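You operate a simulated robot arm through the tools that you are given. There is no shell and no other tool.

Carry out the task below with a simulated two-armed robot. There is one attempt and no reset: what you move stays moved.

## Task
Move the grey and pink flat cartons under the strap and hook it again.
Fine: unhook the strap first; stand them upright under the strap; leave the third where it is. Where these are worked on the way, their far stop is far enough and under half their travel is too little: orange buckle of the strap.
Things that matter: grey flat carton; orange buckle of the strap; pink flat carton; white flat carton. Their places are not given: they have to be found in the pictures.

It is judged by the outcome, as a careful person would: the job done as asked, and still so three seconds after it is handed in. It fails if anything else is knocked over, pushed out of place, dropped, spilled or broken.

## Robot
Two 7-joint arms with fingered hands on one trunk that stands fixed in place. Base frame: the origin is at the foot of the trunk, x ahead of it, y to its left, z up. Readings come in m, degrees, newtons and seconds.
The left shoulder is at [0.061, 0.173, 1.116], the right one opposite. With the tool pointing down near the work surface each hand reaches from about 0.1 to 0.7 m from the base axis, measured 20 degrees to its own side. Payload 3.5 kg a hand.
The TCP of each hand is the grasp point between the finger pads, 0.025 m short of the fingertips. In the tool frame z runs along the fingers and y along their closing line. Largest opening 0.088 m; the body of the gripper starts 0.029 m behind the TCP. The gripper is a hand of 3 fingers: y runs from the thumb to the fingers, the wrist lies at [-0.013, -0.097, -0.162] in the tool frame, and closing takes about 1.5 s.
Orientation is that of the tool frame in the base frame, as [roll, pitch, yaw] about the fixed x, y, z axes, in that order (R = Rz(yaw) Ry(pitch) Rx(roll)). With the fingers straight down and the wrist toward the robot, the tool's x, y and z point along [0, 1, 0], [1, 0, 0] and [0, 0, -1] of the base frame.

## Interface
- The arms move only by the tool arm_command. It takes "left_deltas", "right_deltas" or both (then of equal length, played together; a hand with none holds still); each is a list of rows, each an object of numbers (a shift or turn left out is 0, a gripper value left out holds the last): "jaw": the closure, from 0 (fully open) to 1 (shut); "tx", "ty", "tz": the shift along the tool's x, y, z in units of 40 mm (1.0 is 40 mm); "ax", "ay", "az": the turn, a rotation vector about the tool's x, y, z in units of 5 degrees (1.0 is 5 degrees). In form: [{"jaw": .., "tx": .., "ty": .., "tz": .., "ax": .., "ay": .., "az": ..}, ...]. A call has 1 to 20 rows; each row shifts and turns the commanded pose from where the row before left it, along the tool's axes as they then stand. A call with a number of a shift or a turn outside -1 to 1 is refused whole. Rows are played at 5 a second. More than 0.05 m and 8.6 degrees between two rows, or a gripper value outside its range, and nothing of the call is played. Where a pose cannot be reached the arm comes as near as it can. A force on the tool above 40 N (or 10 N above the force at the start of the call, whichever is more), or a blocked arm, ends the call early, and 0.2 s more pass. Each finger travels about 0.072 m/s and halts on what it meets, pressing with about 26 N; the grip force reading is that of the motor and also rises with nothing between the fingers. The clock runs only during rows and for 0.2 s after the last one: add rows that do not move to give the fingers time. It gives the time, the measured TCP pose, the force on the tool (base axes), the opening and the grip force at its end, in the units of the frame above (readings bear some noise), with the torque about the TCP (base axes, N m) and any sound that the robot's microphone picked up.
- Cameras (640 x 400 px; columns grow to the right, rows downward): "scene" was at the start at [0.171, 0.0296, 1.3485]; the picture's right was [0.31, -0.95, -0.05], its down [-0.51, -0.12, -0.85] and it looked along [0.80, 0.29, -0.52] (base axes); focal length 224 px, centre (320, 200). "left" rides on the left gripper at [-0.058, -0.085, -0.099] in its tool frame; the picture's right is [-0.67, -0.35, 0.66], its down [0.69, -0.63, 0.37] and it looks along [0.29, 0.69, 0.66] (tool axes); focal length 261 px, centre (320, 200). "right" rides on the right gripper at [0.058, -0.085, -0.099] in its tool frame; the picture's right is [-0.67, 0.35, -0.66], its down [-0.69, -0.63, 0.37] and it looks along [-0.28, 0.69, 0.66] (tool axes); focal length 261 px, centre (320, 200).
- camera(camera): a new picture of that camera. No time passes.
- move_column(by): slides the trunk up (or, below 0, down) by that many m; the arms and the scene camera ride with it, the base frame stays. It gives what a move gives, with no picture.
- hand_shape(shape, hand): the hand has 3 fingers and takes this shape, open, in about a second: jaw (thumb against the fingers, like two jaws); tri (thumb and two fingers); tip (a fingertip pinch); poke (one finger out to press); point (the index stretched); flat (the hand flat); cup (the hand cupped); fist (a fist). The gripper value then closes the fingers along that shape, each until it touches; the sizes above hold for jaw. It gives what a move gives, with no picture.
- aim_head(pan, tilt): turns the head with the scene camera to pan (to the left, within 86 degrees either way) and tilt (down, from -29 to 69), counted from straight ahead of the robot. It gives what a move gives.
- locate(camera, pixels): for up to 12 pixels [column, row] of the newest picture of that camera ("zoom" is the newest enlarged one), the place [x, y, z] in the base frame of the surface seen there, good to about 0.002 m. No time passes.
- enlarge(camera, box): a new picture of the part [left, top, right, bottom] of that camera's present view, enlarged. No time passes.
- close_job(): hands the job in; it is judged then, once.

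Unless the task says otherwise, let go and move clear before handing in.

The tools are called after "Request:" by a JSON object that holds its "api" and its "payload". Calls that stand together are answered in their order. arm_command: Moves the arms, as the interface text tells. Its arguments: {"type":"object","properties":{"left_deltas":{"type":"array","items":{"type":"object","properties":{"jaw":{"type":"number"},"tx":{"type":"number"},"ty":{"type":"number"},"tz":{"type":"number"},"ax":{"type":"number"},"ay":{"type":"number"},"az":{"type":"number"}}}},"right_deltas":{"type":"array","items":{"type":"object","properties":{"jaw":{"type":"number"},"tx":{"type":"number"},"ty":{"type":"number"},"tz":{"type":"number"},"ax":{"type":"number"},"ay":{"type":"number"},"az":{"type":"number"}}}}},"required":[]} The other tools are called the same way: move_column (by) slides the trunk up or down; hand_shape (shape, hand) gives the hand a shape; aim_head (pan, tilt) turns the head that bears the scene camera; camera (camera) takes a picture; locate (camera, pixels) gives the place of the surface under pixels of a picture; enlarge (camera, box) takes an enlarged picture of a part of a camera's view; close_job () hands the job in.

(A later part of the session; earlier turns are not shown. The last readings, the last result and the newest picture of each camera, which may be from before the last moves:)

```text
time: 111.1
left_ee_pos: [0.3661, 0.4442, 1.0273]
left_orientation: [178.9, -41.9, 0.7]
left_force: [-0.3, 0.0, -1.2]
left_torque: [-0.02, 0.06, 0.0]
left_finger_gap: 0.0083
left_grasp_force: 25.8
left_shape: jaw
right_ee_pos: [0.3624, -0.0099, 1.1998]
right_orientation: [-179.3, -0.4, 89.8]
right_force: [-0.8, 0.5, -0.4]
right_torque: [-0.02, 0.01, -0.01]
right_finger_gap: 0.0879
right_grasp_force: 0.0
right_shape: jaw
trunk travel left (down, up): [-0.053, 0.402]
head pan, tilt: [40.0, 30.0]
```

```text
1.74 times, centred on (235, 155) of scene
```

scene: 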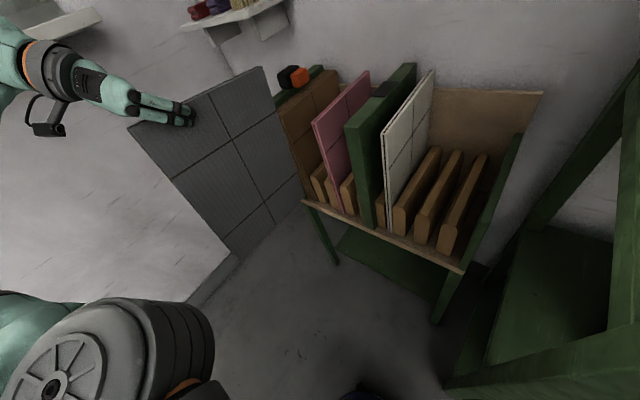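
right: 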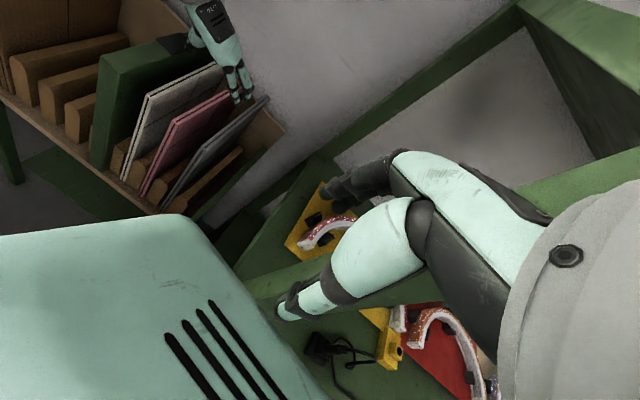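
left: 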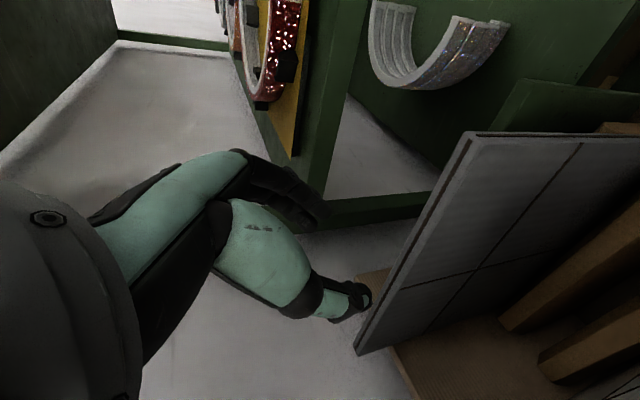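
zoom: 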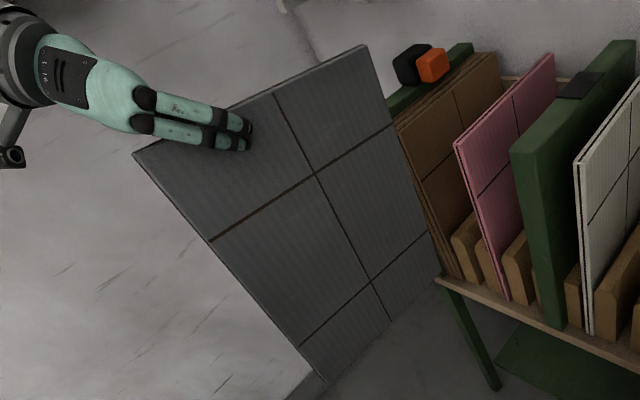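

Request:
{"api": "locate", "payload": {"camera": "zoom", "pixels": [[137, 155], [364, 50], [437, 268], [327, 376], [212, 240], [390, 126], [302, 345], [426, 232], [275, 96], [388, 318]]}}

```text
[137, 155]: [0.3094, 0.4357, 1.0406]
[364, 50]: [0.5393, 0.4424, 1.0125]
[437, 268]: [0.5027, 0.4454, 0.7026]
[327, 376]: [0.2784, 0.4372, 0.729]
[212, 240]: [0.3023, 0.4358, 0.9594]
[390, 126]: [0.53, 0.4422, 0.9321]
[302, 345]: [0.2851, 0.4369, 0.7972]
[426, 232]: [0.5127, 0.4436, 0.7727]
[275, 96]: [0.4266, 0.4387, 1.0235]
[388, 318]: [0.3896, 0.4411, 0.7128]
```

Grey droops ~6.5° again and is yawed 1.9°. Correct both gently, raise 2.5 cm, and re-measure.

Request:
{"api": "arm_command", "payload": {"left_deltas": [{"ay": 0.5, "ax": -0.12, "az": 0.14}, {"ay": 0.5, "ax": -0.12, "az": 0.14}, {"ay": 0.4}, {"tx": 0.24, "tz": -0.2}, {"tx": 0.24, "tz": -0.2}, {}]}}

Request:
{"api": "enlarge", "payload": {"camera": "scene", "box": [110, 40, 360, 270]}}

```text
time: 112.5
left_ee_pos: [0.3661, 0.4446, 1.0522]
left_orientation: [178.7, -48.8, -0.8]
left_force: [-0.7, 0.5, -1.0]
left_torque: [0.02, 0.1, 0.0]
left_finger_gap: 0.0084
left_grasp_force: 26.0
left_shape: jaw
right_ee_pos: [0.3635, -0.0108, 1.198]
right_orientation: [-179.3, -0.4, 89.9]
right_force: [0.9, 0.4, 0.1]
right_torque: [0.01, -0.03, 0.01]
right_finger_gap: 0.0875
right_grasp_force: 0.0
right_shape: jaw
trunk travel left (down, up): [-0.053, 0.402]
head pan, tilt: [40.0, 30.0]
```

```text
1.74 times, centred on (235, 155) of scene
```

zoom: 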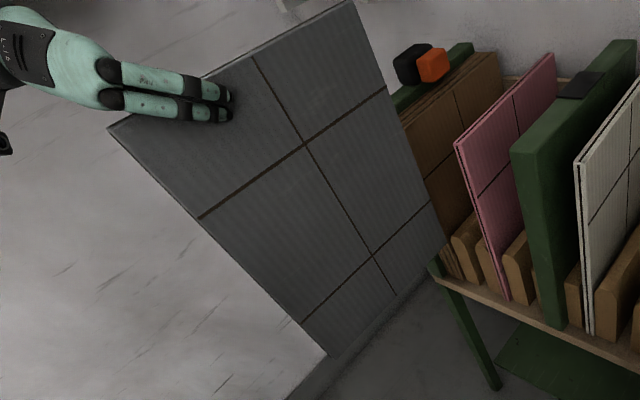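

Request:
{"api": "locate", "payload": {"camera": "zoom", "pixels": [[112, 128], [350, 5], [440, 240], [328, 353], [200, 216], [384, 90], [300, 320], [430, 205]]}}

```text
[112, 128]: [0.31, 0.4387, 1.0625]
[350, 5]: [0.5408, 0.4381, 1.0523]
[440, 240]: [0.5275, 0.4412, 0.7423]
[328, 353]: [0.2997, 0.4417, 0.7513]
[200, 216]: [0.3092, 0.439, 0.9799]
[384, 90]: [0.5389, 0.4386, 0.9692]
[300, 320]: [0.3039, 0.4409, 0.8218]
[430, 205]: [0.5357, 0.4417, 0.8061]
```

Nearly upright now (2° left). Finish levelling and move forward gently to just short of the final position.

Request:
{"api": "arm_command", "payload": {"left_deltas": [{"ay": 0.4, "ty": 0.05}, {"tx": 0.16, "tz": 0.19}, {"tx": 0.32, "tz": 0.39}, {"tx": 0.4, "tz": 0.48}, {"tx": 0.4, "tz": 0.48}, {"tx": 0.4, "tz": 0.48}, {"tx": 0.4, "tz": 0.48}, {"tx": 0.4, "tz": 0.48}, {"tx": 0.4, "tz": 0.48}, {"tx": 0.32, "tz": 0.39}, {"tx": 0.16, "tz": 0.19}, {}]}}

Request:
{"api": "aim_head", "payload": {"pan": 32, "tilt": 25}}

Request:
{"api": "enlarge", "payload": {"camera": "scene", "box": [160, 20, 380, 250]}}

```text
time: 115.1
left_ee_pos: [0.5768, 0.4358, 1.0548]
left_orientation: [178.7, -51.0, -0.8]
left_force: [-0.9, 0.4, -1.0]
left_torque: [0.01, 0.07, 0.01]
left_finger_gap: 0.0082
left_grasp_force: 26.0
left_shape: jaw
right_ee_pos: [0.363, -0.0105, 1.1998]
right_orientation: [-179.4, -0.4, 89.8]
right_force: [-0.1, -0.3, 0.1]
right_torque: [0.02, -0.01, -0.01]
right_finger_gap: 0.0877
right_grasp_force: 0.0
right_shape: jaw
trunk travel left (down, up): [-0.053, 0.402]
head pan, tilt: [40.0, 30.0]
```

```text
time: 115.8
left_ee_pos: [0.5772, 0.4358, 1.0551]
left_orientation: [178.7, -50.8, -0.8]
left_force: [-0.6, 0.1, -1.1]
left_torque: [0.02, 0.07, -0.01]
left_finger_gap: 0.0081
left_grasp_force: 25.8
left_shape: jaw
right_ee_pos: [0.3633, -0.0099, 1.1999]
right_orientation: [-179.4, -0.4, 89.9]
right_force: [-0.6, -1.1, 0.1]
right_torque: [0.0, -0.02, -0.01]
right_finger_gap: 0.0881
right_grasp_force: 0.0
right_shape: jaw
trunk travel left (down, up): [-0.053, 0.402]
head pan, tilt: [32.0, 25.0]
```

```text
1.74 times, centred on (270, 135) of scene
```

zoom: 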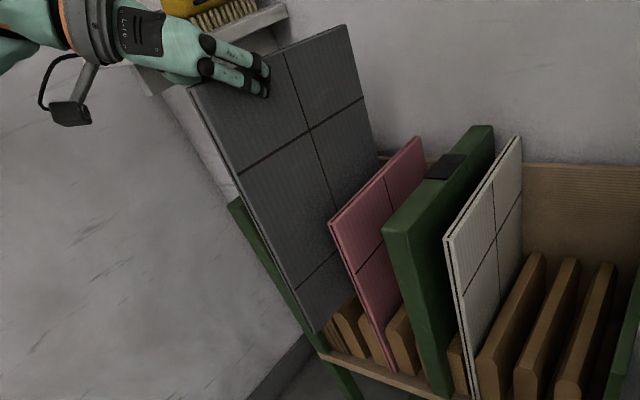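

Request:
{"api": "locate", "payload": {"camera": "zoom", "pixels": [[195, 95], [345, 32], [376, 150], [310, 315], [240, 175], [360, 98], [295, 290], [230, 140], [316, 328], [335, 310], [345, 330], [375, 330]]}}

Request:
{"api": "enlarge", "payload": {"camera": "scene", "box": [240, 160, 320, 250]}}

```text
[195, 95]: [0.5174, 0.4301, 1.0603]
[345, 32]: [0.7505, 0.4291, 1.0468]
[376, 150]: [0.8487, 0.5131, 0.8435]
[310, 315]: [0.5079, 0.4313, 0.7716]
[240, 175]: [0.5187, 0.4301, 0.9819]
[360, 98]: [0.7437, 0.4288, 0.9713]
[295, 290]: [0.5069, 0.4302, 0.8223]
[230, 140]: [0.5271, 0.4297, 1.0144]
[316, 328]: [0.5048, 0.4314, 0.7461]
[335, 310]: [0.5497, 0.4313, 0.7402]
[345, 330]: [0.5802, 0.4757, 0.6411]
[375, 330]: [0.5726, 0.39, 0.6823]
```

```text
4.44 times, centred on (280, 205) of scene
```

zoom: 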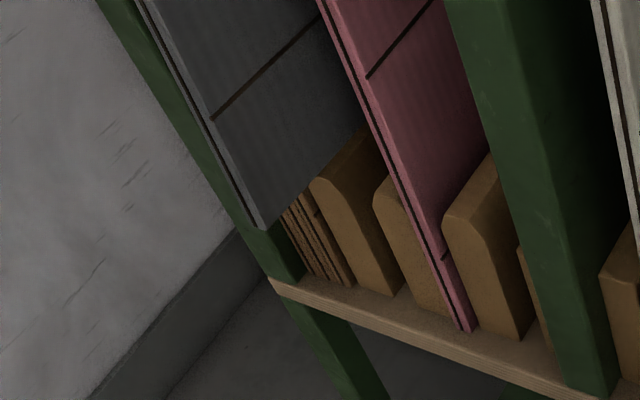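

Right face y≈0.430 → shift +8.5 mm; remaining forward distance ~5.5 cm; droop ~2.6°. Apply these corrections.

Request:
{"api": "arm_command", "payload": {"left_deltas": [{"ay": 0.25, "ty": -0.11}, {"ay": 0.25, "ty": -0.1}, {"tx": 0.21, "tz": 0.28, "ty": -0.015}, {"tx": 0.21, "tz": 0.28, "ty": -0.015}, {"tx": 0.21, "tz": 0.28, "ty": -0.015}, {"tx": 0.19, "tz": 0.25, "ty": -0.015}, {}]}}

Request:
{"api": "enlarge", "payload": {"camera": "scene", "box": [160, 20, 380, 250]}}

Request:
{"api": "locate", "payload": {"camera": "zoom", "pixels": [[225, 90], [260, 170], [300, 260], [240, 130], [360, 60], [360, 100], [330, 310], [290, 150]]}}

```text
time: 117.4
left_ee_pos: [0.6304, 0.4449, 1.0559]
left_orientation: [178.7, -53.5, -0.8]
left_force: [0.7, 0.3, -0.6]
left_torque: [0.0, 0.06, 0.0]
left_finger_gap: 0.0081
left_grasp_force: 26.4
left_shape: jaw
right_ee_pos: [0.364, -0.0112, 1.1999]
right_orientation: [-179.3, -0.5, 89.8]
right_force: [-1.2, 0.6, 1.0]
right_torque: [-0.01, 0.02, 0.0]
right_finger_gap: 0.0877
right_grasp_force: 0.1
right_shape: jaw
trunk travel left (down, up): [-0.053, 0.402]
head pan, tilt: [32.0, 25.0]
```

```text
1.74 times, centred on (270, 135) of scene
```

zoom: 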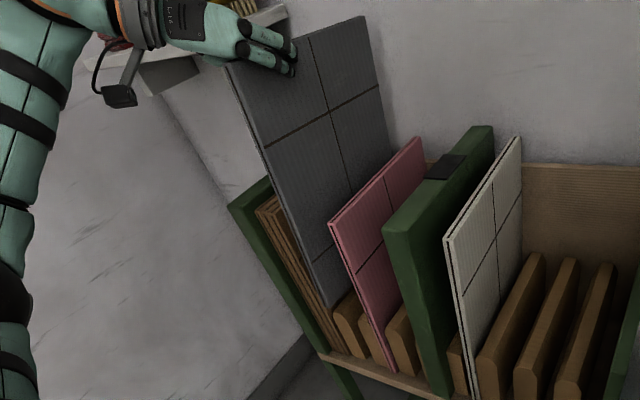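

```text
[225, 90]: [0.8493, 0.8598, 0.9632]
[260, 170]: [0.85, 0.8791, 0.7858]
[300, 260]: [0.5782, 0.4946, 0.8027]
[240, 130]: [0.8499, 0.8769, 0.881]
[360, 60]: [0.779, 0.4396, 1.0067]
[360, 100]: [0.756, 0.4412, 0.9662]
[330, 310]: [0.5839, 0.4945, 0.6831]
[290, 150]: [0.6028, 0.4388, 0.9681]
```

Request:
{"api": "enlarge", "payload": {"camera": "scene", "box": [250, 140, 330, 240]}}

Request:
{"api": "locate", "payload": {"camera": "zoom", "pixels": [[210, 100], [215, 200], [225, 215], [200, 170], [270, 130], [270, 205], [240, 250], [330, 250], [180, 100], [212, 185]]}}

```text
4.00 times, centred on (290, 190) of scene
```

zoom: 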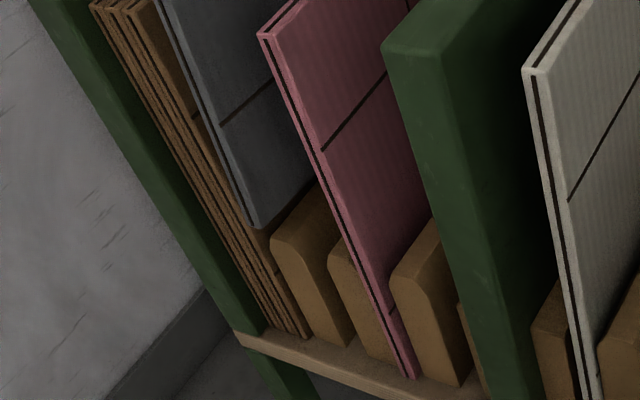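

```text
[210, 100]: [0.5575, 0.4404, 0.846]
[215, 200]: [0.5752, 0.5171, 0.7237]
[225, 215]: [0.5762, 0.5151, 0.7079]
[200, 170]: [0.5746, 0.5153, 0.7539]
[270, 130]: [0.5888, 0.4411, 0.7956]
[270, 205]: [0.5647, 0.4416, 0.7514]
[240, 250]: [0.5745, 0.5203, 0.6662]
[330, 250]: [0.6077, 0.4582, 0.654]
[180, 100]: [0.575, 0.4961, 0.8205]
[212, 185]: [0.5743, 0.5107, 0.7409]
```

Carton lies at y 0.441–0.453 inside the slot 0.431–0.458. Shift 2 mm right and lower in stages.

Request:
{"api": "arm_command", "payload": {"left_deltas": [{"tx": -0.4, "tz": 0.297, "ty": 0.05}, {"tx": -0.4, "tz": 0.297}, {"tx": -0.4, "tz": 0.297}, {"tx": -0.4, "tz": 0.297}, {}]}}

Request:
{"api": "enlarge", "payload": {"camera": "scene", "box": [180, 60, 360, 250]}}

```text
time: 118.6
left_ee_pos: [0.6317, 0.4419, 0.9765]
left_orientation: [178.6, -53.4, -0.7]
left_force: [0.2, 0.6, -0.5]
left_torque: [0.0, 0.03, -0.02]
left_finger_gap: 0.0084
left_grasp_force: 26.4
left_shape: jaw
right_ee_pos: [0.3637, -0.0126, 1.1999]
right_orientation: [-179.3, -0.5, 89.8]
right_force: [0.1, -0.9, -0.4]
right_torque: [-0.01, -0.01, 0.03]
right_finger_gap: 0.088
right_grasp_force: 0.0
right_shape: jaw
trunk travel left (down, up): [-0.053, 0.402]
head pan, tilt: [32.0, 25.0]
```

```text
2.11 times, centred on (270, 155) of scene
```

zoom: 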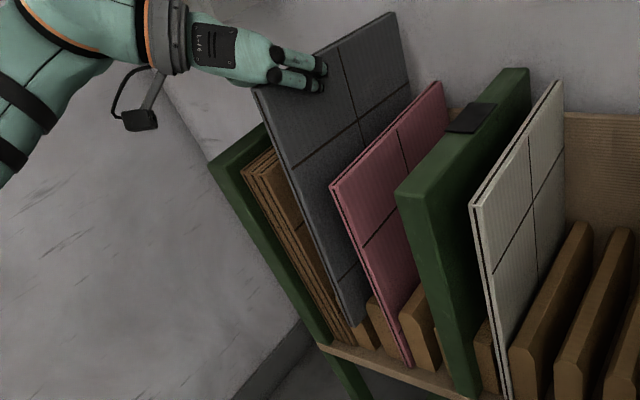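

Entering the slot without resistance. Continue down.

Request:
{"api": "arm_command", "payload": {"left_deltas": [{"tx": -0.4, "tz": 0.297}, {"tx": -0.4, "tz": 0.297}, {"tx": -0.4, "tz": 0.297}, {}]}}

Request:
{"api": "enlarge", "payload": {"camera": "scene", "box": [180, 60, 360, 250]}}

Request:
{"api": "locate", "payload": {"camera": "zoom", "pixels": [[270, 128], [405, 52], [300, 190], [350, 300], [364, 345], [330, 150]]}}

```text
time: 119.6
left_ee_pos: [0.6323, 0.4415, 0.9149]
left_orientation: [178.7, -53.4, -0.8]
left_force: [0.9, 0.5, -1.0]
left_torque: [0.02, 0.05, 0.01]
left_finger_gap: 0.0083
left_grasp_force: 26.3
left_shape: jaw
right_ee_pos: [0.3628, -0.0115, 1.1999]
right_orientation: [-179.3, -0.4, 89.8]
right_force: [0.5, 0.6, 0.1]
right_torque: [0.01, 0.0, -0.02]
right_finger_gap: 0.0877
right_grasp_force: 0.0
right_shape: jaw
trunk travel left (down, up): [-0.053, 0.402]
head pan, tilt: [32.0, 25.0]
```

```text
2.11 times, centred on (270, 155) of scene
```

zoom: 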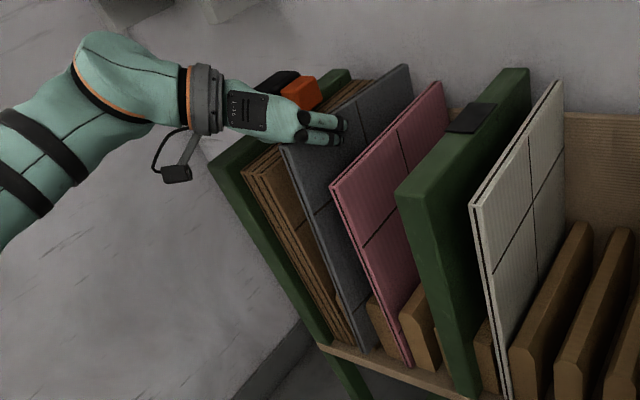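

```text
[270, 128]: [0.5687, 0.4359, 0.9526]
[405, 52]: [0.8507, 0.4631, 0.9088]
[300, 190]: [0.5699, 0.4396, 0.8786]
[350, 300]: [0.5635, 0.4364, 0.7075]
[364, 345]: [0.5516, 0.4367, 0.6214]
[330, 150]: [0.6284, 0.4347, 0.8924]
```

Request:
{"api": "arm_command", "payload": {"left_deltas": [{"tx": -0.25, "tz": 0.186}, {"tx": -0.2, "tz": 0.149}, {}]}}

Request:
{"api": "enlarge", "payload": {"camera": "scene", "box": [220, 90, 350, 240]}}

Request:
{"api": "locate", "payload": {"camera": "zoom", "pixels": [[218, 150], [385, 40], [225, 160], [380, 50], [330, 355], [335, 362], [285, 220], [300, 120]]}}

```text
time: 120.4
left_ee_pos: [0.6323, 0.4406, 0.8927]
left_orientation: [178.7, -53.4, -0.8]
left_force: [-0.3, -0.4, -0.3]
left_torque: [0.01, 0.07, -0.03]
left_finger_gap: 0.0082
left_grasp_force: 26.0
left_shape: jaw
right_ee_pos: [0.3629, -0.0108, 1.2007]
right_orientation: [-179.3, -0.4, 89.8]
right_force: [-0.4, -0.2, -0.6]
right_torque: [0.0, 0.01, 0.02]
right_finger_gap: 0.0876
right_grasp_force: 0.1
right_shape: jaw
trunk travel left (down, up): [-0.053, 0.402]
head pan, tilt: [32.0, 25.0]
```

```text
2.67 times, centred on (285, 165) of scene
```

zoom: 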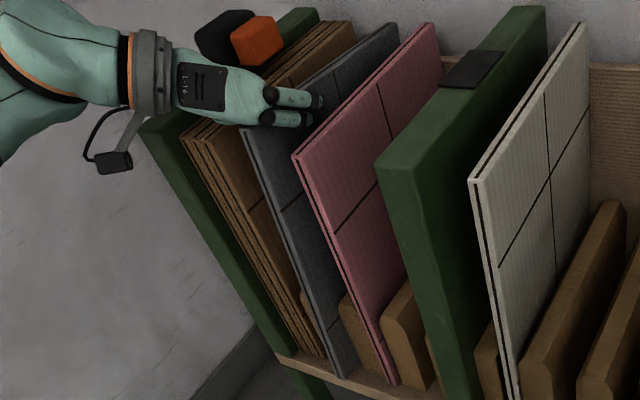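

```text
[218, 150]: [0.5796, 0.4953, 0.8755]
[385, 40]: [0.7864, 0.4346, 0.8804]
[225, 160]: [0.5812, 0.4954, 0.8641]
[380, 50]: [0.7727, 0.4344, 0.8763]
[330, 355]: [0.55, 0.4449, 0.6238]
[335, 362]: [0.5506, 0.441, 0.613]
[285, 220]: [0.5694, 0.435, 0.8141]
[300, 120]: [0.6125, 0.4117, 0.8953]
```

Request:
{"api": "locate", "payload": {"camera": "zoom", "pixels": [[245, 132], [250, 150], [395, 25], [350, 370], [345, 350], [262, 180], [320, 300], [393, 35]]}}

```text
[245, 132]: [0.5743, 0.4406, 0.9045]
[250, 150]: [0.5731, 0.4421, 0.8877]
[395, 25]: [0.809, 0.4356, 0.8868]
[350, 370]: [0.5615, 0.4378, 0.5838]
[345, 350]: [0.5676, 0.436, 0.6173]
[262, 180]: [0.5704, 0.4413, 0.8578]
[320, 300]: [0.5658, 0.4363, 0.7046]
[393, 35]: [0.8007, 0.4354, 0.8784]
```

Back edge is resting while the front is ~15 mm high (4° pitch). Rotate level while lowering the rest.

Request:
{"api": "arm_command", "payload": {"left_deltas": [{"ay": 0.4, "tx": -0.12, "tz": 0.09}, {"ay": 0.4, "tx": -0.12, "tz": 0.08}, {"tx": -0.05, "tz": 0.03}, {}]}}

Request:
{"api": "enlarge", "payload": {"camera": "scene", "box": [220, 90, 350, 240]}}

Request:
{"api": "locate", "payload": {"camera": "zoom", "pixels": [[248, 140], [254, 150], [395, 25], [350, 374], [345, 350], [262, 180], [320, 300], [393, 35]]}}

```text
time: 121.4
left_ee_pos: [0.6315, 0.4403, 0.8787]
left_orientation: [178.5, -57.3, -0.6]
left_force: [-0.2, -0.4, -1.2]
left_torque: [0.03, 0.01, -0.03]
left_finger_gap: 0.008
left_grasp_force: 25.8
left_shape: jaw
right_ee_pos: [0.3635, -0.0118, 1.1989]
right_orientation: [-179.3, -0.4, 89.8]
right_force: [0.6, 0.3, -0.5]
right_torque: [0.02, -0.01, 0.01]
right_finger_gap: 0.0879
right_grasp_force: 0.0
right_shape: jaw
trunk travel left (down, up): [-0.053, 0.402]
head pan, tilt: [32.0, 25.0]
```

```text
2.67 times, centred on (285, 165) of scene
```

zoom: 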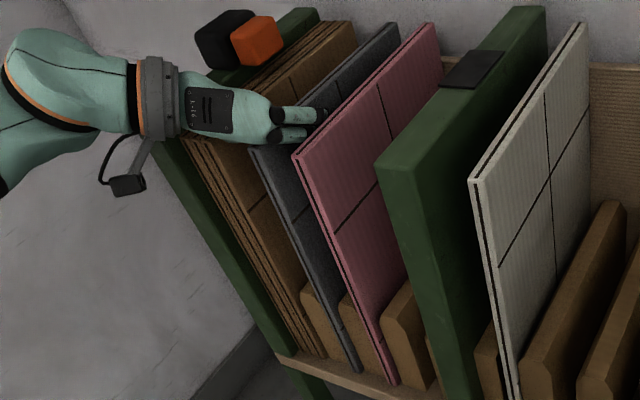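

```text
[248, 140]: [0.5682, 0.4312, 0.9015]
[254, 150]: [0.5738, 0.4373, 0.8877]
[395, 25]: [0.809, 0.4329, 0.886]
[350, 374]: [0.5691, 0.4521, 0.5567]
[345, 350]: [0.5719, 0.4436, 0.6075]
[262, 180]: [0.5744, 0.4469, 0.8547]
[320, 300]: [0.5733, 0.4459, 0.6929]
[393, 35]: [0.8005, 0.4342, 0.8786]
```

Grey is level at z_top≈0.888 with front at x≈0.572. Release partially.

Request:
{"api": "arm_command", "payload": {"left_deltas": [{"tx": -0.04, "tz": 0.02}, {"jaw": 0.6}, {}, {}, {}]}}

Request:
{"api": "enlarge", "payload": {"camera": "scene", "box": [220, 90, 350, 240]}}

Request:
{"api": "camera", "payload": {"camera": "left"}}

```text
time: 122.6
left_ee_pos: [0.6312, 0.4404, 0.878]
left_orientation: [178.5, -57.5, -0.5]
left_force: [0.4, 0.1, 0.1]
left_torque: [0.01, 0.0, -0.02]
left_finger_gap: 0.035
left_grasp_force: 0.0
left_shape: jaw
right_ee_pos: [0.3628, -0.011, 1.1998]
right_orientation: [-179.3, -0.5, 89.8]
right_force: [-0.4, 0.4, 0.3]
right_torque: [-0.02, 0.0, 0.01]
right_finger_gap: 0.0877
right_grasp_force: 0.1
right_shape: jaw
trunk travel left (down, up): [-0.053, 0.402]
head pan, tilt: [32.0, 25.0]
```

```text
2.67 times, centred on (285, 165) of scene
```

zoom: 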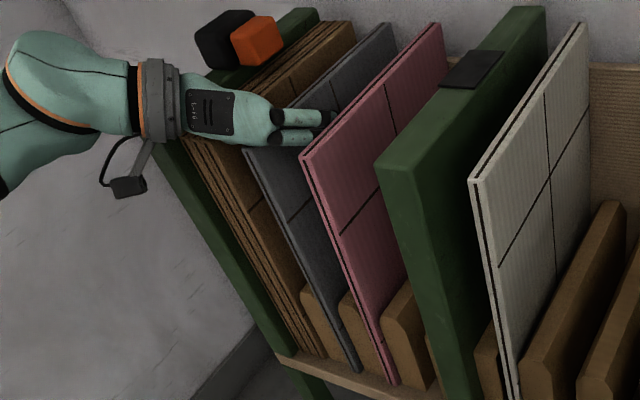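

```text
taken
```

left: 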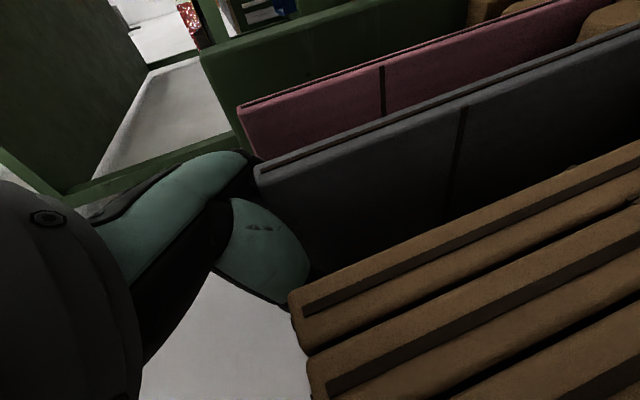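

Released. Withdraw straight back along the fingers.

Request:
{"api": "arm_command", "payload": {"left_deltas": [{"tz": -0.3}, {"tz": -0.5}, {"tz": -0.7}, {"tz": -0.8}, {"tz": -0.8, "tx": 0.3}, {"tx": 0.6}, {}]}}

Request:
{"api": "camera", "payload": {"camera": "scene"}}

Request:
{"api": "enlarge", "payload": {"camera": "scene", "box": [220, 90, 380, 260]}}

```text
time: 124.2
left_ee_pos: [0.5462, 0.4447, 0.9749]
left_orientation: [178.5, -57.4, -0.5]
left_force: [0.3, 0.0, 0.1]
left_torque: [0.02, 0.01, -0.04]
left_finger_gap: 0.0346
left_grasp_force: 0.0
left_shape: jaw
right_ee_pos: [0.3629, -0.0112, 1.2004]
right_orientation: [-179.2, -0.4, 89.9]
right_force: [0.4, 0.2, -1.2]
right_torque: [0.02, -0.02, -0.01]
right_finger_gap: 0.0876
right_grasp_force: 0.1
right_shape: jaw
trunk travel left (down, up): [-0.053, 0.402]
head pan, tilt: [32.0, 25.0]
```

```text
taken
```

scene: 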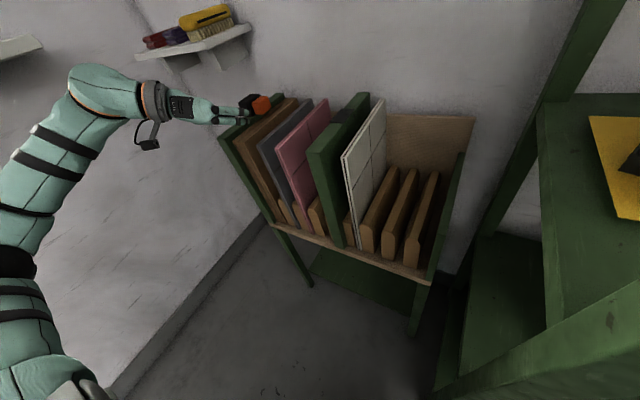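

```text
2.35 times, centred on (300, 175) of scene
```

zoom: 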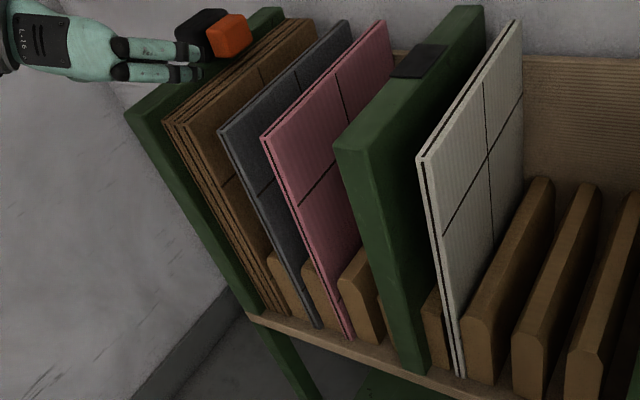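

Both cartons stand under the strap line. Measure their lean and heights, and the buckle location.

Request:
{"api": "locate", "payload": {"camera": "zoom", "pixels": [[222, 135], [232, 145], [345, 30], [315, 318], [265, 140], [275, 150], [382, 30], [347, 330], [228, 35], [212, 45], [240, 45], [300, 290]]}}

Request:
{"api": "enlarge", "payload": {"camera": "scene", "box": [230, 80, 310, 140]}}

Request:
{"api": "locate", "payload": {"camera": "zoom", "pixels": [[235, 135], [275, 130], [245, 180], [295, 170], [210, 130], [250, 110], [180, 150], [205, 200], [300, 140], [230, 200]]}}

```text
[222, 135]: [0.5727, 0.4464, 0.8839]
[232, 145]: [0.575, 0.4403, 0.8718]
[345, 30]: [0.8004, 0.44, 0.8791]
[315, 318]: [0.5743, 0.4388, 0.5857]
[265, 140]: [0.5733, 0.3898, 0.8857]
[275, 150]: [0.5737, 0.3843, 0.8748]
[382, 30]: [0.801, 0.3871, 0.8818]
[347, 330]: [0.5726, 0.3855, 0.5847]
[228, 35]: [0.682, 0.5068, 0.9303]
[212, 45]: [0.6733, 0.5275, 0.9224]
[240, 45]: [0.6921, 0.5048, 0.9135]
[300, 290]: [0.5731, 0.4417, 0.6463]
```

```text
6.67 times, centred on (270, 110) of scene
```

zoom: 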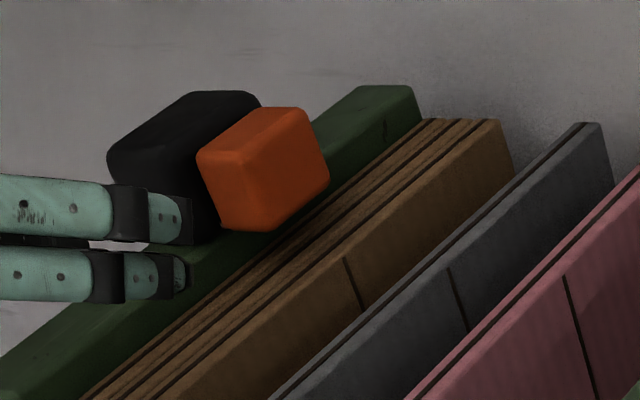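

```text
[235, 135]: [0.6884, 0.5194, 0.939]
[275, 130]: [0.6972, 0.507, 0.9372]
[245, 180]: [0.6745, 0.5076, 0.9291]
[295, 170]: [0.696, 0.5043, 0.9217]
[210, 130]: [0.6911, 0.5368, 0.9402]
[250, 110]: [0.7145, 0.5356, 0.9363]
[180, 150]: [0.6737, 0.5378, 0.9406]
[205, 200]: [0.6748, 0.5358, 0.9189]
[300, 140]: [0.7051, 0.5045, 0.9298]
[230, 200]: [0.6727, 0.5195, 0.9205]
```

Both cartons stand upright (grey y≈0.446, pink y≈0.390, tops ≈0.888). The buckle now abuts the reel (y 0.504–0.532), so I'll grip it across x with fingers pointing left. First back off and yaw the left hand ~80° to the left.

Request:
{"api": "arm_command", "payload": {"left_deltas": [{"tx": 0.2, "tz": -0.62, "jaw": 0}, {"tx": 0.2, "tz": -0.62}, {"tx": 0.2, "tz": -0.62}, {"ax": 0.842, "az": -0.539}, {"ax": 0.842, "az": -0.539}, {"ax": 0.842, "az": -0.539}, {"ax": 0.842, "az": -0.539}, {"ax": 0.842, "az": -0.539}, {"ax": 0.842, "az": -0.539}, {"ax": 0.842, "az": -0.539}, {"ax": 0.842, "az": -0.539}, {}]}}

Request:
{"api": "arm_command", "payload": {"left_deltas": [{"ax": 0.842, "az": -0.539}, {"ax": 0.842, "az": -0.539}, {"ax": 0.842, "az": -0.539}, {"ax": 0.842, "az": -0.539}, {"ax": 0.842, "az": -0.539}, {"ax": 0.842, "az": -0.539}, {"ax": 0.842, "az": -0.539}, {"ax": 0.842, "az": -0.539}, {}]}}

Request:
{"api": "camera", "payload": {"camera": "scene"}}

```text
time: 126.8
left_ee_pos: [0.4968, 0.4478, 1.0356]
left_orientation: [178.7, -56.9, 39.3]
left_force: [-0.2, -0.7, -0.1]
left_torque: [-0.02, -0.03, -0.02]
left_finger_gap: 0.0877
left_grasp_force: 0.1
left_shape: jaw
right_ee_pos: [0.3635, -0.0093, 1.2003]
right_orientation: [-179.3, -0.4, 89.8]
right_force: [-0.6, 0.2, 0.1]
right_torque: [0.0, -0.02, 0.0]
right_finger_gap: 0.0878
right_grasp_force: 0.1
right_shape: jaw
trunk travel left (down, up): [-0.053, 0.402]
head pan, tilt: [32.0, 25.0]
```

```text
time: 128.8
left_ee_pos: [0.4953, 0.4475, 1.0344]
left_orientation: [179.7, -56.4, 78.5]
left_force: [0.1, -0.1, -0.1]
left_torque: [0.0, 0.01, 0.0]
left_finger_gap: 0.0878
left_grasp_force: 0.1
left_shape: jaw
right_ee_pos: [0.3623, -0.0092, 1.2003]
right_orientation: [-179.3, -0.4, 89.7]
right_force: [-0.5, 1.3, -0.1]
right_torque: [0.01, -0.03, 0.0]
right_finger_gap: 0.0877
right_grasp_force: 0.1
right_shape: jaw
trunk travel left (down, up): [-0.053, 0.402]
head pan, tilt: [32.0, 25.0]
```

```text
taken
```

scene: 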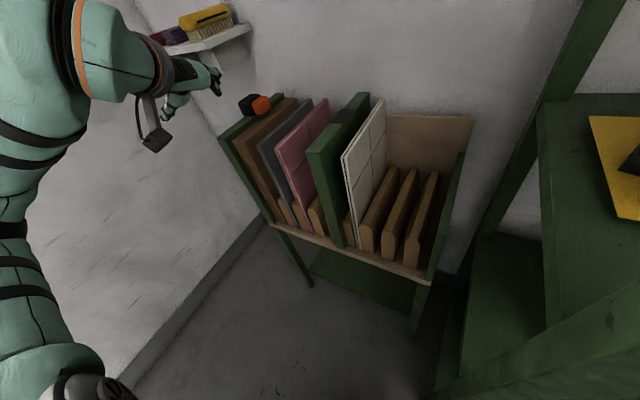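

Hand now points left with closing along x. Move forward at height to beside the buckle.

Request:
{"api": "arm_command", "payload": {"left_deltas": [{"tx": 0.03, "ty": 0.77, "tz": 0.078}, {"tx": 0.03, "ty": 0.77, "tz": 0.078}, {"tx": 0.03, "ty": 0.77, "tz": 0.078}, {"tx": 0.03, "ty": 0.77, "tz": 0.078}, {"tx": 0.03, "ty": 0.77, "tz": 0.078}, {"tx": 0.03, "ty": 0.77, "tz": 0.078}, {}]}}

Request:
{"api": "camera", "payload": {"camera": "scene"}}

Request:
{"api": "camera", "payload": {"camera": "left"}}

```text
time: 130.4
left_ee_pos: [0.68, 0.4288, 1.0312]
left_orientation: [179.5, -56.5, 78.7]
left_force: [0.7, -0.1, 0.5]
left_torque: [0.01, 0.02, -0.01]
left_finger_gap: 0.0879
left_grasp_force: 0.1
left_shape: jaw
right_ee_pos: [0.363, -0.0101, 1.1999]
right_orientation: [-179.2, -0.4, 89.8]
right_force: [0.0, -1.3, -0.7]
right_torque: [-0.02, -0.01, 0.0]
right_finger_gap: 0.0877
right_grasp_force: 0.2
right_shape: jaw
trunk travel left (down, up): [-0.053, 0.402]
head pan, tilt: [32.0, 25.0]
```

```text
taken
```

scene: 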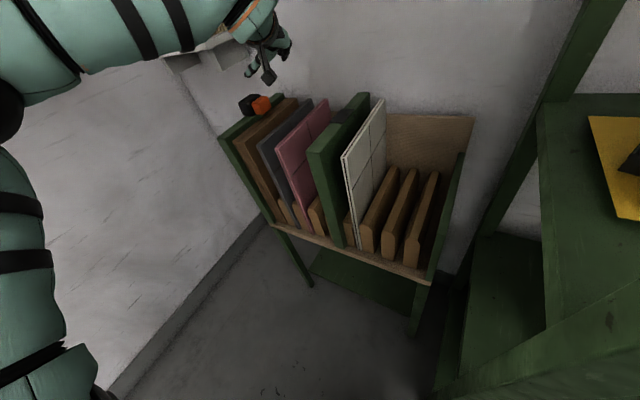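

```text
taken
```

left: 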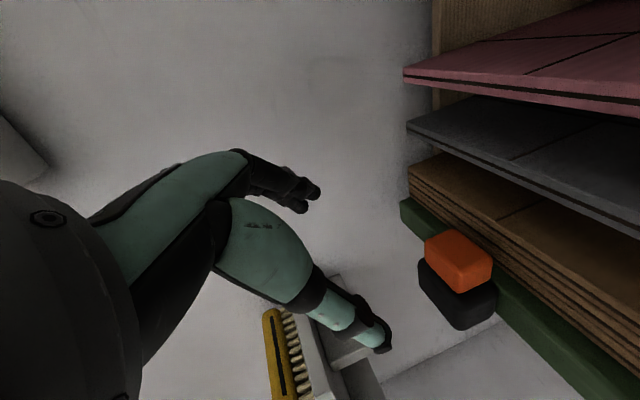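

Reachable. Approach the buckle diagonally with fingers open, first two thirds of the way.

Request:
{"api": "arm_command", "payload": {"left_deltas": [{"tx": -0.152, "ty": -0.01, "tz": 0.488}, {"tx": -0.152, "ty": -0.01, "tz": 0.488}, {"tx": -0.152, "ty": -0.01, "tz": 0.488}, {"tx": -0.152, "ty": -0.01, "tz": 0.488}, {}]}}

Request:
{"api": "enlarge", "payload": {"camera": "scene", "box": [200, 40, 360, 160]}}

Request:
{"api": "camera", "payload": {"camera": "left"}}

```text
time: 131.6
left_ee_pos: [0.6907, 0.4789, 0.9675]
left_orientation: [179.7, -56.6, 78.6]
left_force: [-0.4, -0.2, 0.1]
left_torque: [-0.02, 0.01, 0.02]
left_finger_gap: 0.0879
left_grasp_force: 0.1
left_shape: jaw
right_ee_pos: [0.3632, -0.012, 1.2011]
right_orientation: [-179.2, -0.4, 89.7]
right_force: [0.9, 0.8, 0.6]
right_torque: [-0.04, 0.01, 0.04]
right_finger_gap: 0.088
right_grasp_force: 0.1
right_shape: jaw
trunk travel left (down, up): [-0.053, 0.402]
head pan, tilt: [32.0, 25.0]
```

```text
3.33 times, centred on (280, 100) of scene
```

zoom: 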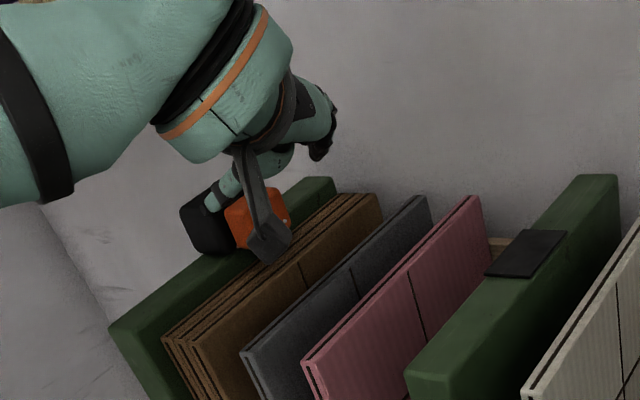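

```text
taken
```

left: 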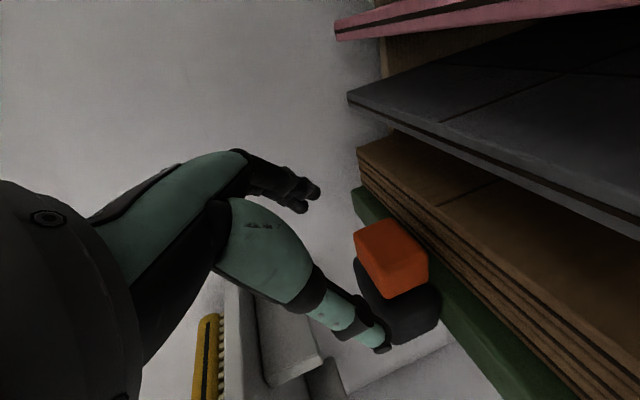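

Continue slowly the remaining distance.

Request:
{"api": "arm_command", "payload": {"left_deltas": [{"tx": -0.152, "ty": 0.04, "tz": 0.44}, {"tx": -0.13, "ty": 0.04, "tz": 0.4}, {}]}}

Request:
{"api": "camera", "payload": {"camera": "left"}}

Request:
{"api": "enlarge", "payload": {"camera": "scene", "box": [220, 60, 320, 140]}}

```text
time: 132.4
left_ee_pos: [0.6987, 0.4999, 0.9389]
left_orientation: [179.6, -56.6, 78.6]
left_force: [0.8, -0.3, -0.2]
left_torque: [0.01, -0.04, -0.01]
left_finger_gap: 0.0878
left_grasp_force: 0.0
left_shape: jaw
right_ee_pos: [0.3618, -0.0111, 1.1999]
right_orientation: [-179.4, -0.3, 89.8]
right_force: [0.6, -0.3, -0.7]
right_torque: [-0.02, -0.01, -0.02]
right_finger_gap: 0.0875
right_grasp_force: 0.1
right_shape: jaw
trunk travel left (down, up): [-0.053, 0.402]
head pan, tilt: [32.0, 25.0]
```

```text
taken
```

left: 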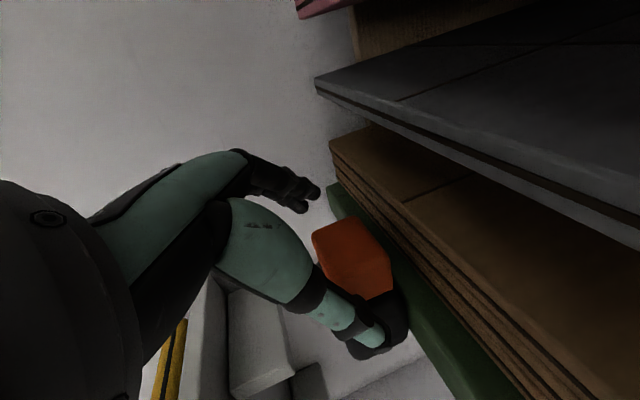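

```text
5.00 times, centred on (270, 100) of scene
```

zoom: 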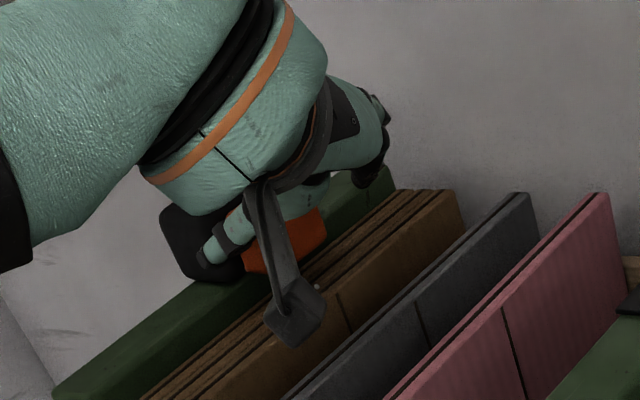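

Thumb is in front of the buckle and fingers behind. Close the grip across x.

Request:
{"api": "arm_command", "payload": {"left_deltas": [{"jaw": 1}, {}, {}, {}, {}, {}, {}]}}

Request:
{"api": "camera", "payload": {"camera": "left"}}

Request:
{"api": "enlarge", "payload": {"camera": "scene", "box": [220, 60, 320, 140]}}

```text
time: 134.0
left_ee_pos: [0.6981, 0.4999, 0.9404]
left_orientation: [179.6, -56.5, 78.6]
left_force: [0.4, 1.4, 0.1]
left_torque: [0.02, 0.03, 0.12]
left_finger_gap: 0.0385
left_grasp_force: 25.8
left_shape: jaw
right_ee_pos: [0.3635, -0.0107, 1.2004]
right_orientation: [-179.2, -0.4, 89.8]
right_force: [-0.1, -0.4, -0.6]
right_torque: [0.03, 0.01, 0.0]
right_finger_gap: 0.0876
right_grasp_force: 0.1
right_shape: jaw
trunk travel left (down, up): [-0.053, 0.402]
head pan, tilt: [32.0, 25.0]
```

```text
taken
```

left: 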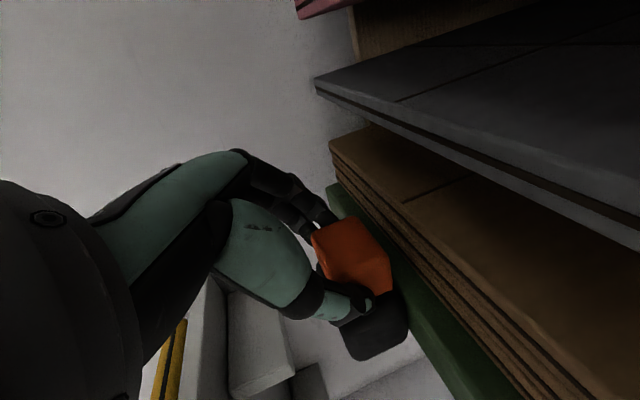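

```text
5.00 times, centred on (270, 100) of scene
```

zoom: 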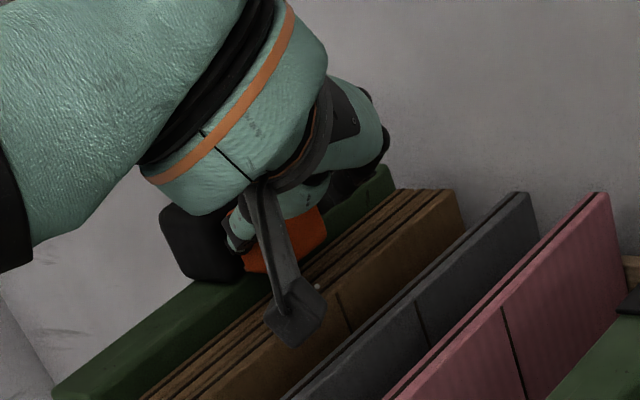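

Buckle is held front-to-back (gap 0.0385). Pull it toward −y a little and check it follows.

Request:
{"api": "arm_command", "payload": {"left_deltas": [{"tx": -0.136, "ty": 0.05, "tz": -0.204}, {"tx": -0.271, "ty": 0.1, "tz": -0.408}, {}]}}

Request:
{"api": "camera", "payload": {"camera": "left"}}

Request:
{"api": "enlarge", "payload": {"camera": "scene", "box": [220, 60, 320, 140]}}

```text
time: 134.8
left_ee_pos: [0.6982, 0.4702, 0.9397]
left_orientation: [179.6, -56.5, 78.5]
left_force: [2.6, 3.3, 2.8]
left_torque: [0.07, -0.03, 0.11]
left_finger_gap: 0.0384
left_grasp_force: 26.1
left_shape: jaw
right_ee_pos: [0.3634, -0.0097, 1.1995]
right_orientation: [-179.3, -0.4, 89.8]
right_force: [0.0, -1.1, -0.8]
right_torque: [-0.01, -0.01, 0.0]
right_finger_gap: 0.0876
right_grasp_force: 0.1
right_shape: jaw
trunk travel left (down, up): [-0.053, 0.402]
head pan, tilt: [32.0, 25.0]
```

```text
taken
```

left: 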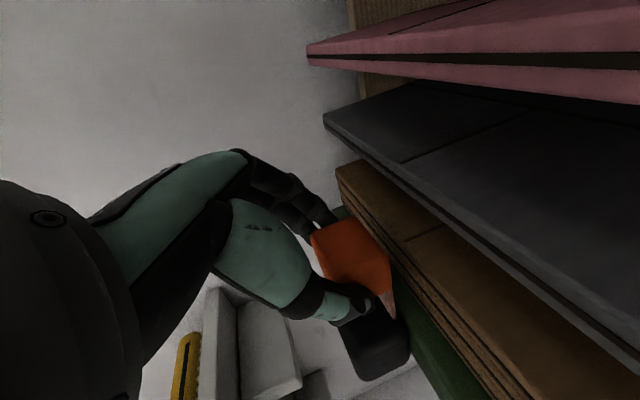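

```text
5.00 times, centred on (270, 100) of scene
```

zoom: 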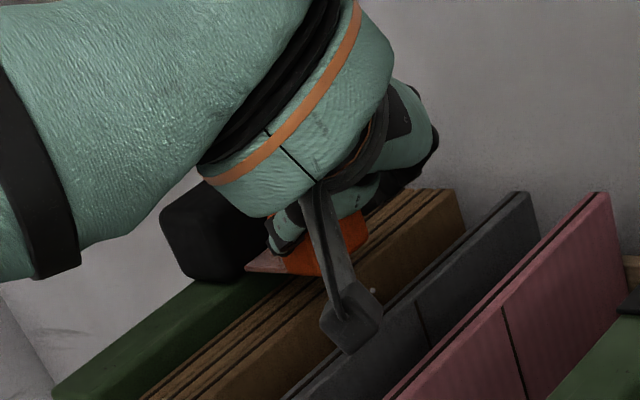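

The strap pays out with ~3 N. Continue pulling toward the divider.

Request:
{"api": "arm_command", "payload": {"left_deltas": [{"tx": -0.33, "ty": 0.12, "tz": -0.49}, {"tx": -0.33, "ty": 0.12, "tz": -0.49}, {"tx": -0.33, "ty": 0.12, "tz": -0.49}, {"tx": -0.33, "ty": 0.12, "tz": -0.49}, {}]}}

Request:
{"api": "camera", "payload": {"camera": "scene"}}

Request:
{"api": "camera", "payload": {"camera": "left"}}

```text
time: 136.0
left_ee_pos: [0.6976, 0.3718, 0.9394]
left_orientation: [179.6, -56.5, 78.6]
left_force: [3.1, 2.5, 4.5]
left_torque: [0.1, -0.04, 0.12]
left_finger_gap: 0.0381
left_grasp_force: 25.7
left_shape: jaw
right_ee_pos: [0.3623, -0.0108, 1.2013]
right_orientation: [-179.2, -0.5, 89.9]
right_force: [-0.6, 0.8, -0.2]
right_torque: [0.0, 0.0, 0.02]
right_finger_gap: 0.0874
right_grasp_force: 0.1
right_shape: jaw
trunk travel left (down, up): [-0.053, 0.402]
head pan, tilt: [32.0, 25.0]
```

```text
taken
```

scene: 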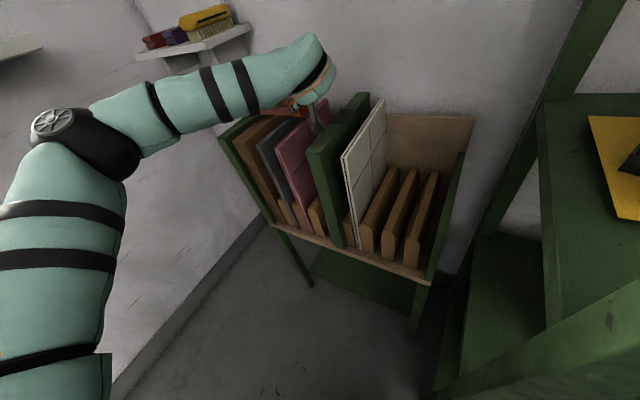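

```text
taken
```

left: 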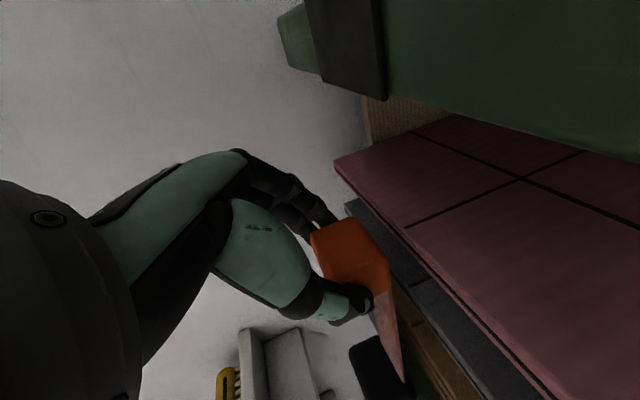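

Buckle at about y≈0.39. Check bracket clearance over the divider, then continue.

Request:
{"api": "enlarge", "payload": {"camera": "scene", "box": [260, 60, 380, 160]}}

Request:
{"api": "locate", "payload": {"camera": "zoom", "pixels": [[310, 260], [300, 275], [330, 240], [320, 280], [280, 200], [290, 255]]}}

```text
4.00 times, centred on (320, 110) of scene
```

zoom: 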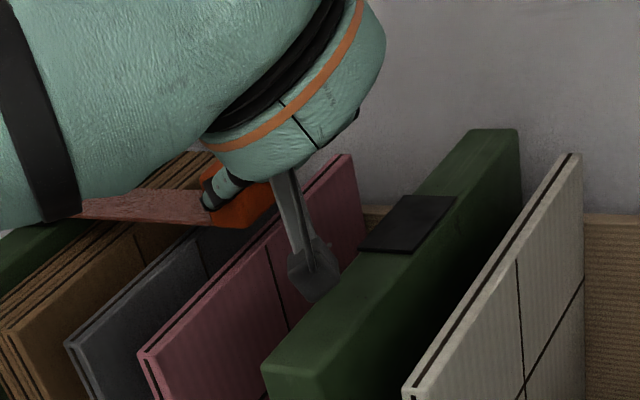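

```text
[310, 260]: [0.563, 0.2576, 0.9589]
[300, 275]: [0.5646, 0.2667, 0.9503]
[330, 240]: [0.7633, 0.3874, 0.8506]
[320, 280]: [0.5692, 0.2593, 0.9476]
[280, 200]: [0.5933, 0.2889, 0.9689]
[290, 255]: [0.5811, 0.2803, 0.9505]
```

Bracket bottom is ~2.5 cm above the divider. Continue.

Request:
{"api": "arm_command", "payload": {"left_deltas": [{"tx": -0.288, "ty": 0.105, "tz": -0.433}, {"tx": -0.288, "ty": 0.105, "tz": -0.433}, {"tx": -0.288, "ty": 0.105, "tz": -0.433}, {"tx": -0.2, "ty": 0.07, "tz": -0.3}, {}]}}

Request:
{"api": "enlarge", "payload": {"camera": "scene", "box": [260, 60, 380, 160]}}

Request:
{"api": "camera", "payload": {"camera": "left"}}

```text
time: 137.2
left_ee_pos: [0.6862, 0.3118, 0.9398]
left_orientation: [-179.7, -56.5, 77.7]
left_force: [34.9, 1.8, 3.8]
left_torque: [0.05, -0.54, -0.57]
left_finger_gap: 0.0415
left_grasp_force: 26.0
left_shape: jaw
left hand out of reach, approached as far as the arm can: row 3, 4
right_ee_pos: [0.3698, -0.0112, 1.1984]
right_orientation: [-179.1, -0.3, 89.8]
right_force: [0.3, 0.8, -0.6]
right_torque: [0.0, 0.01, 0.0]
right_finger_gap: 0.0878
right_grasp_force: 0.0
right_shape: jaw
trunk travel left (down, up): [-0.053, 0.402]
head pan, tilt: [32.0, 25.0]
```

```text
4.00 times, centred on (320, 110) of scene
```

zoom: 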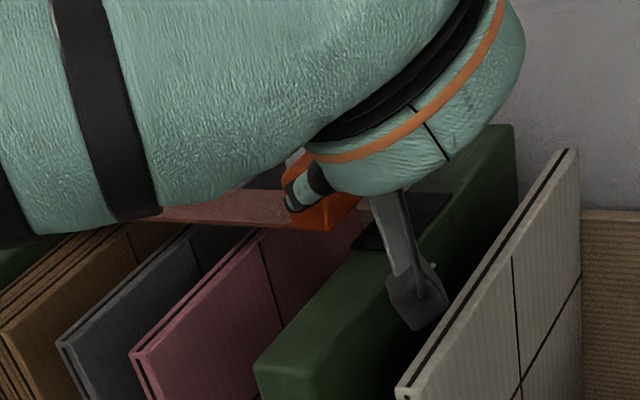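

```text
taken
```

left: 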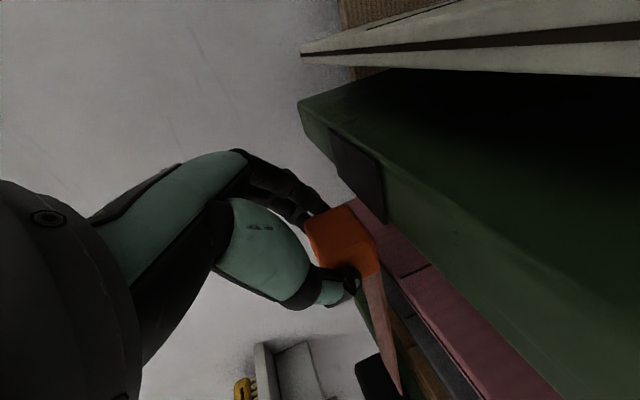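

Reach ended at y≈0.312 in this hand pose (buckle centre ≈0.33). I'll release here and see whether the buckle holds position, so that I can regrip it with the other wrist orientation.

Request:
{"api": "arm_command", "payload": {"left_deltas": [{"jaw": 0.3}, {}, {}, {}]}}

Request:
{"api": "camera", "payload": {"camera": "left"}}

Request:
{"api": "enlarge", "payload": {"camera": "scene", "box": [240, 60, 380, 160]}}

```text
time: 138.2
left_ee_pos: [0.6792, 0.3141, 0.9445]
left_orientation: [-179.8, -56.4, 77.9]
left_force: [-0.5, -0.4, 0.3]
left_torque: [0.02, 0.01, -0.03]
left_finger_gap: 0.0616
left_grasp_force: 0.1
left_shape: jaw
right_ee_pos: [0.3627, -0.0119, 1.1994]
right_orientation: [-179.3, -0.4, 89.7]
right_force: [-0.1, 0.4, -0.8]
right_torque: [-0.01, 0.02, 0.01]
right_finger_gap: 0.088
right_grasp_force: 0.1
right_shape: jaw
trunk travel left (down, up): [-0.053, 0.402]
head pan, tilt: [32.0, 25.0]
```

```text
taken
```

left: 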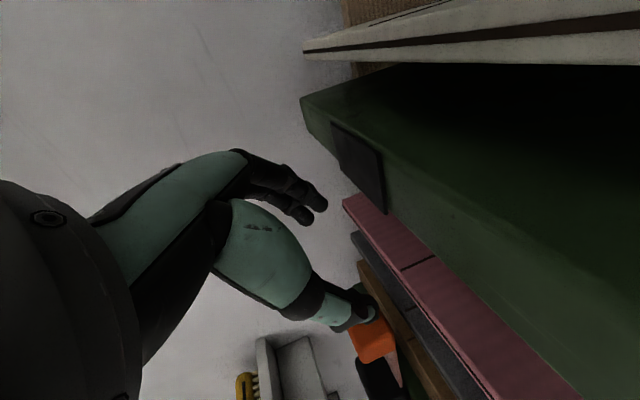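

```text
4.00 times, centred on (310, 110) of scene
```

zoom: 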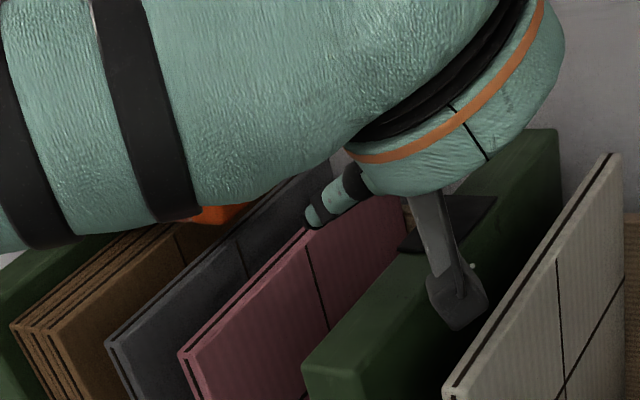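

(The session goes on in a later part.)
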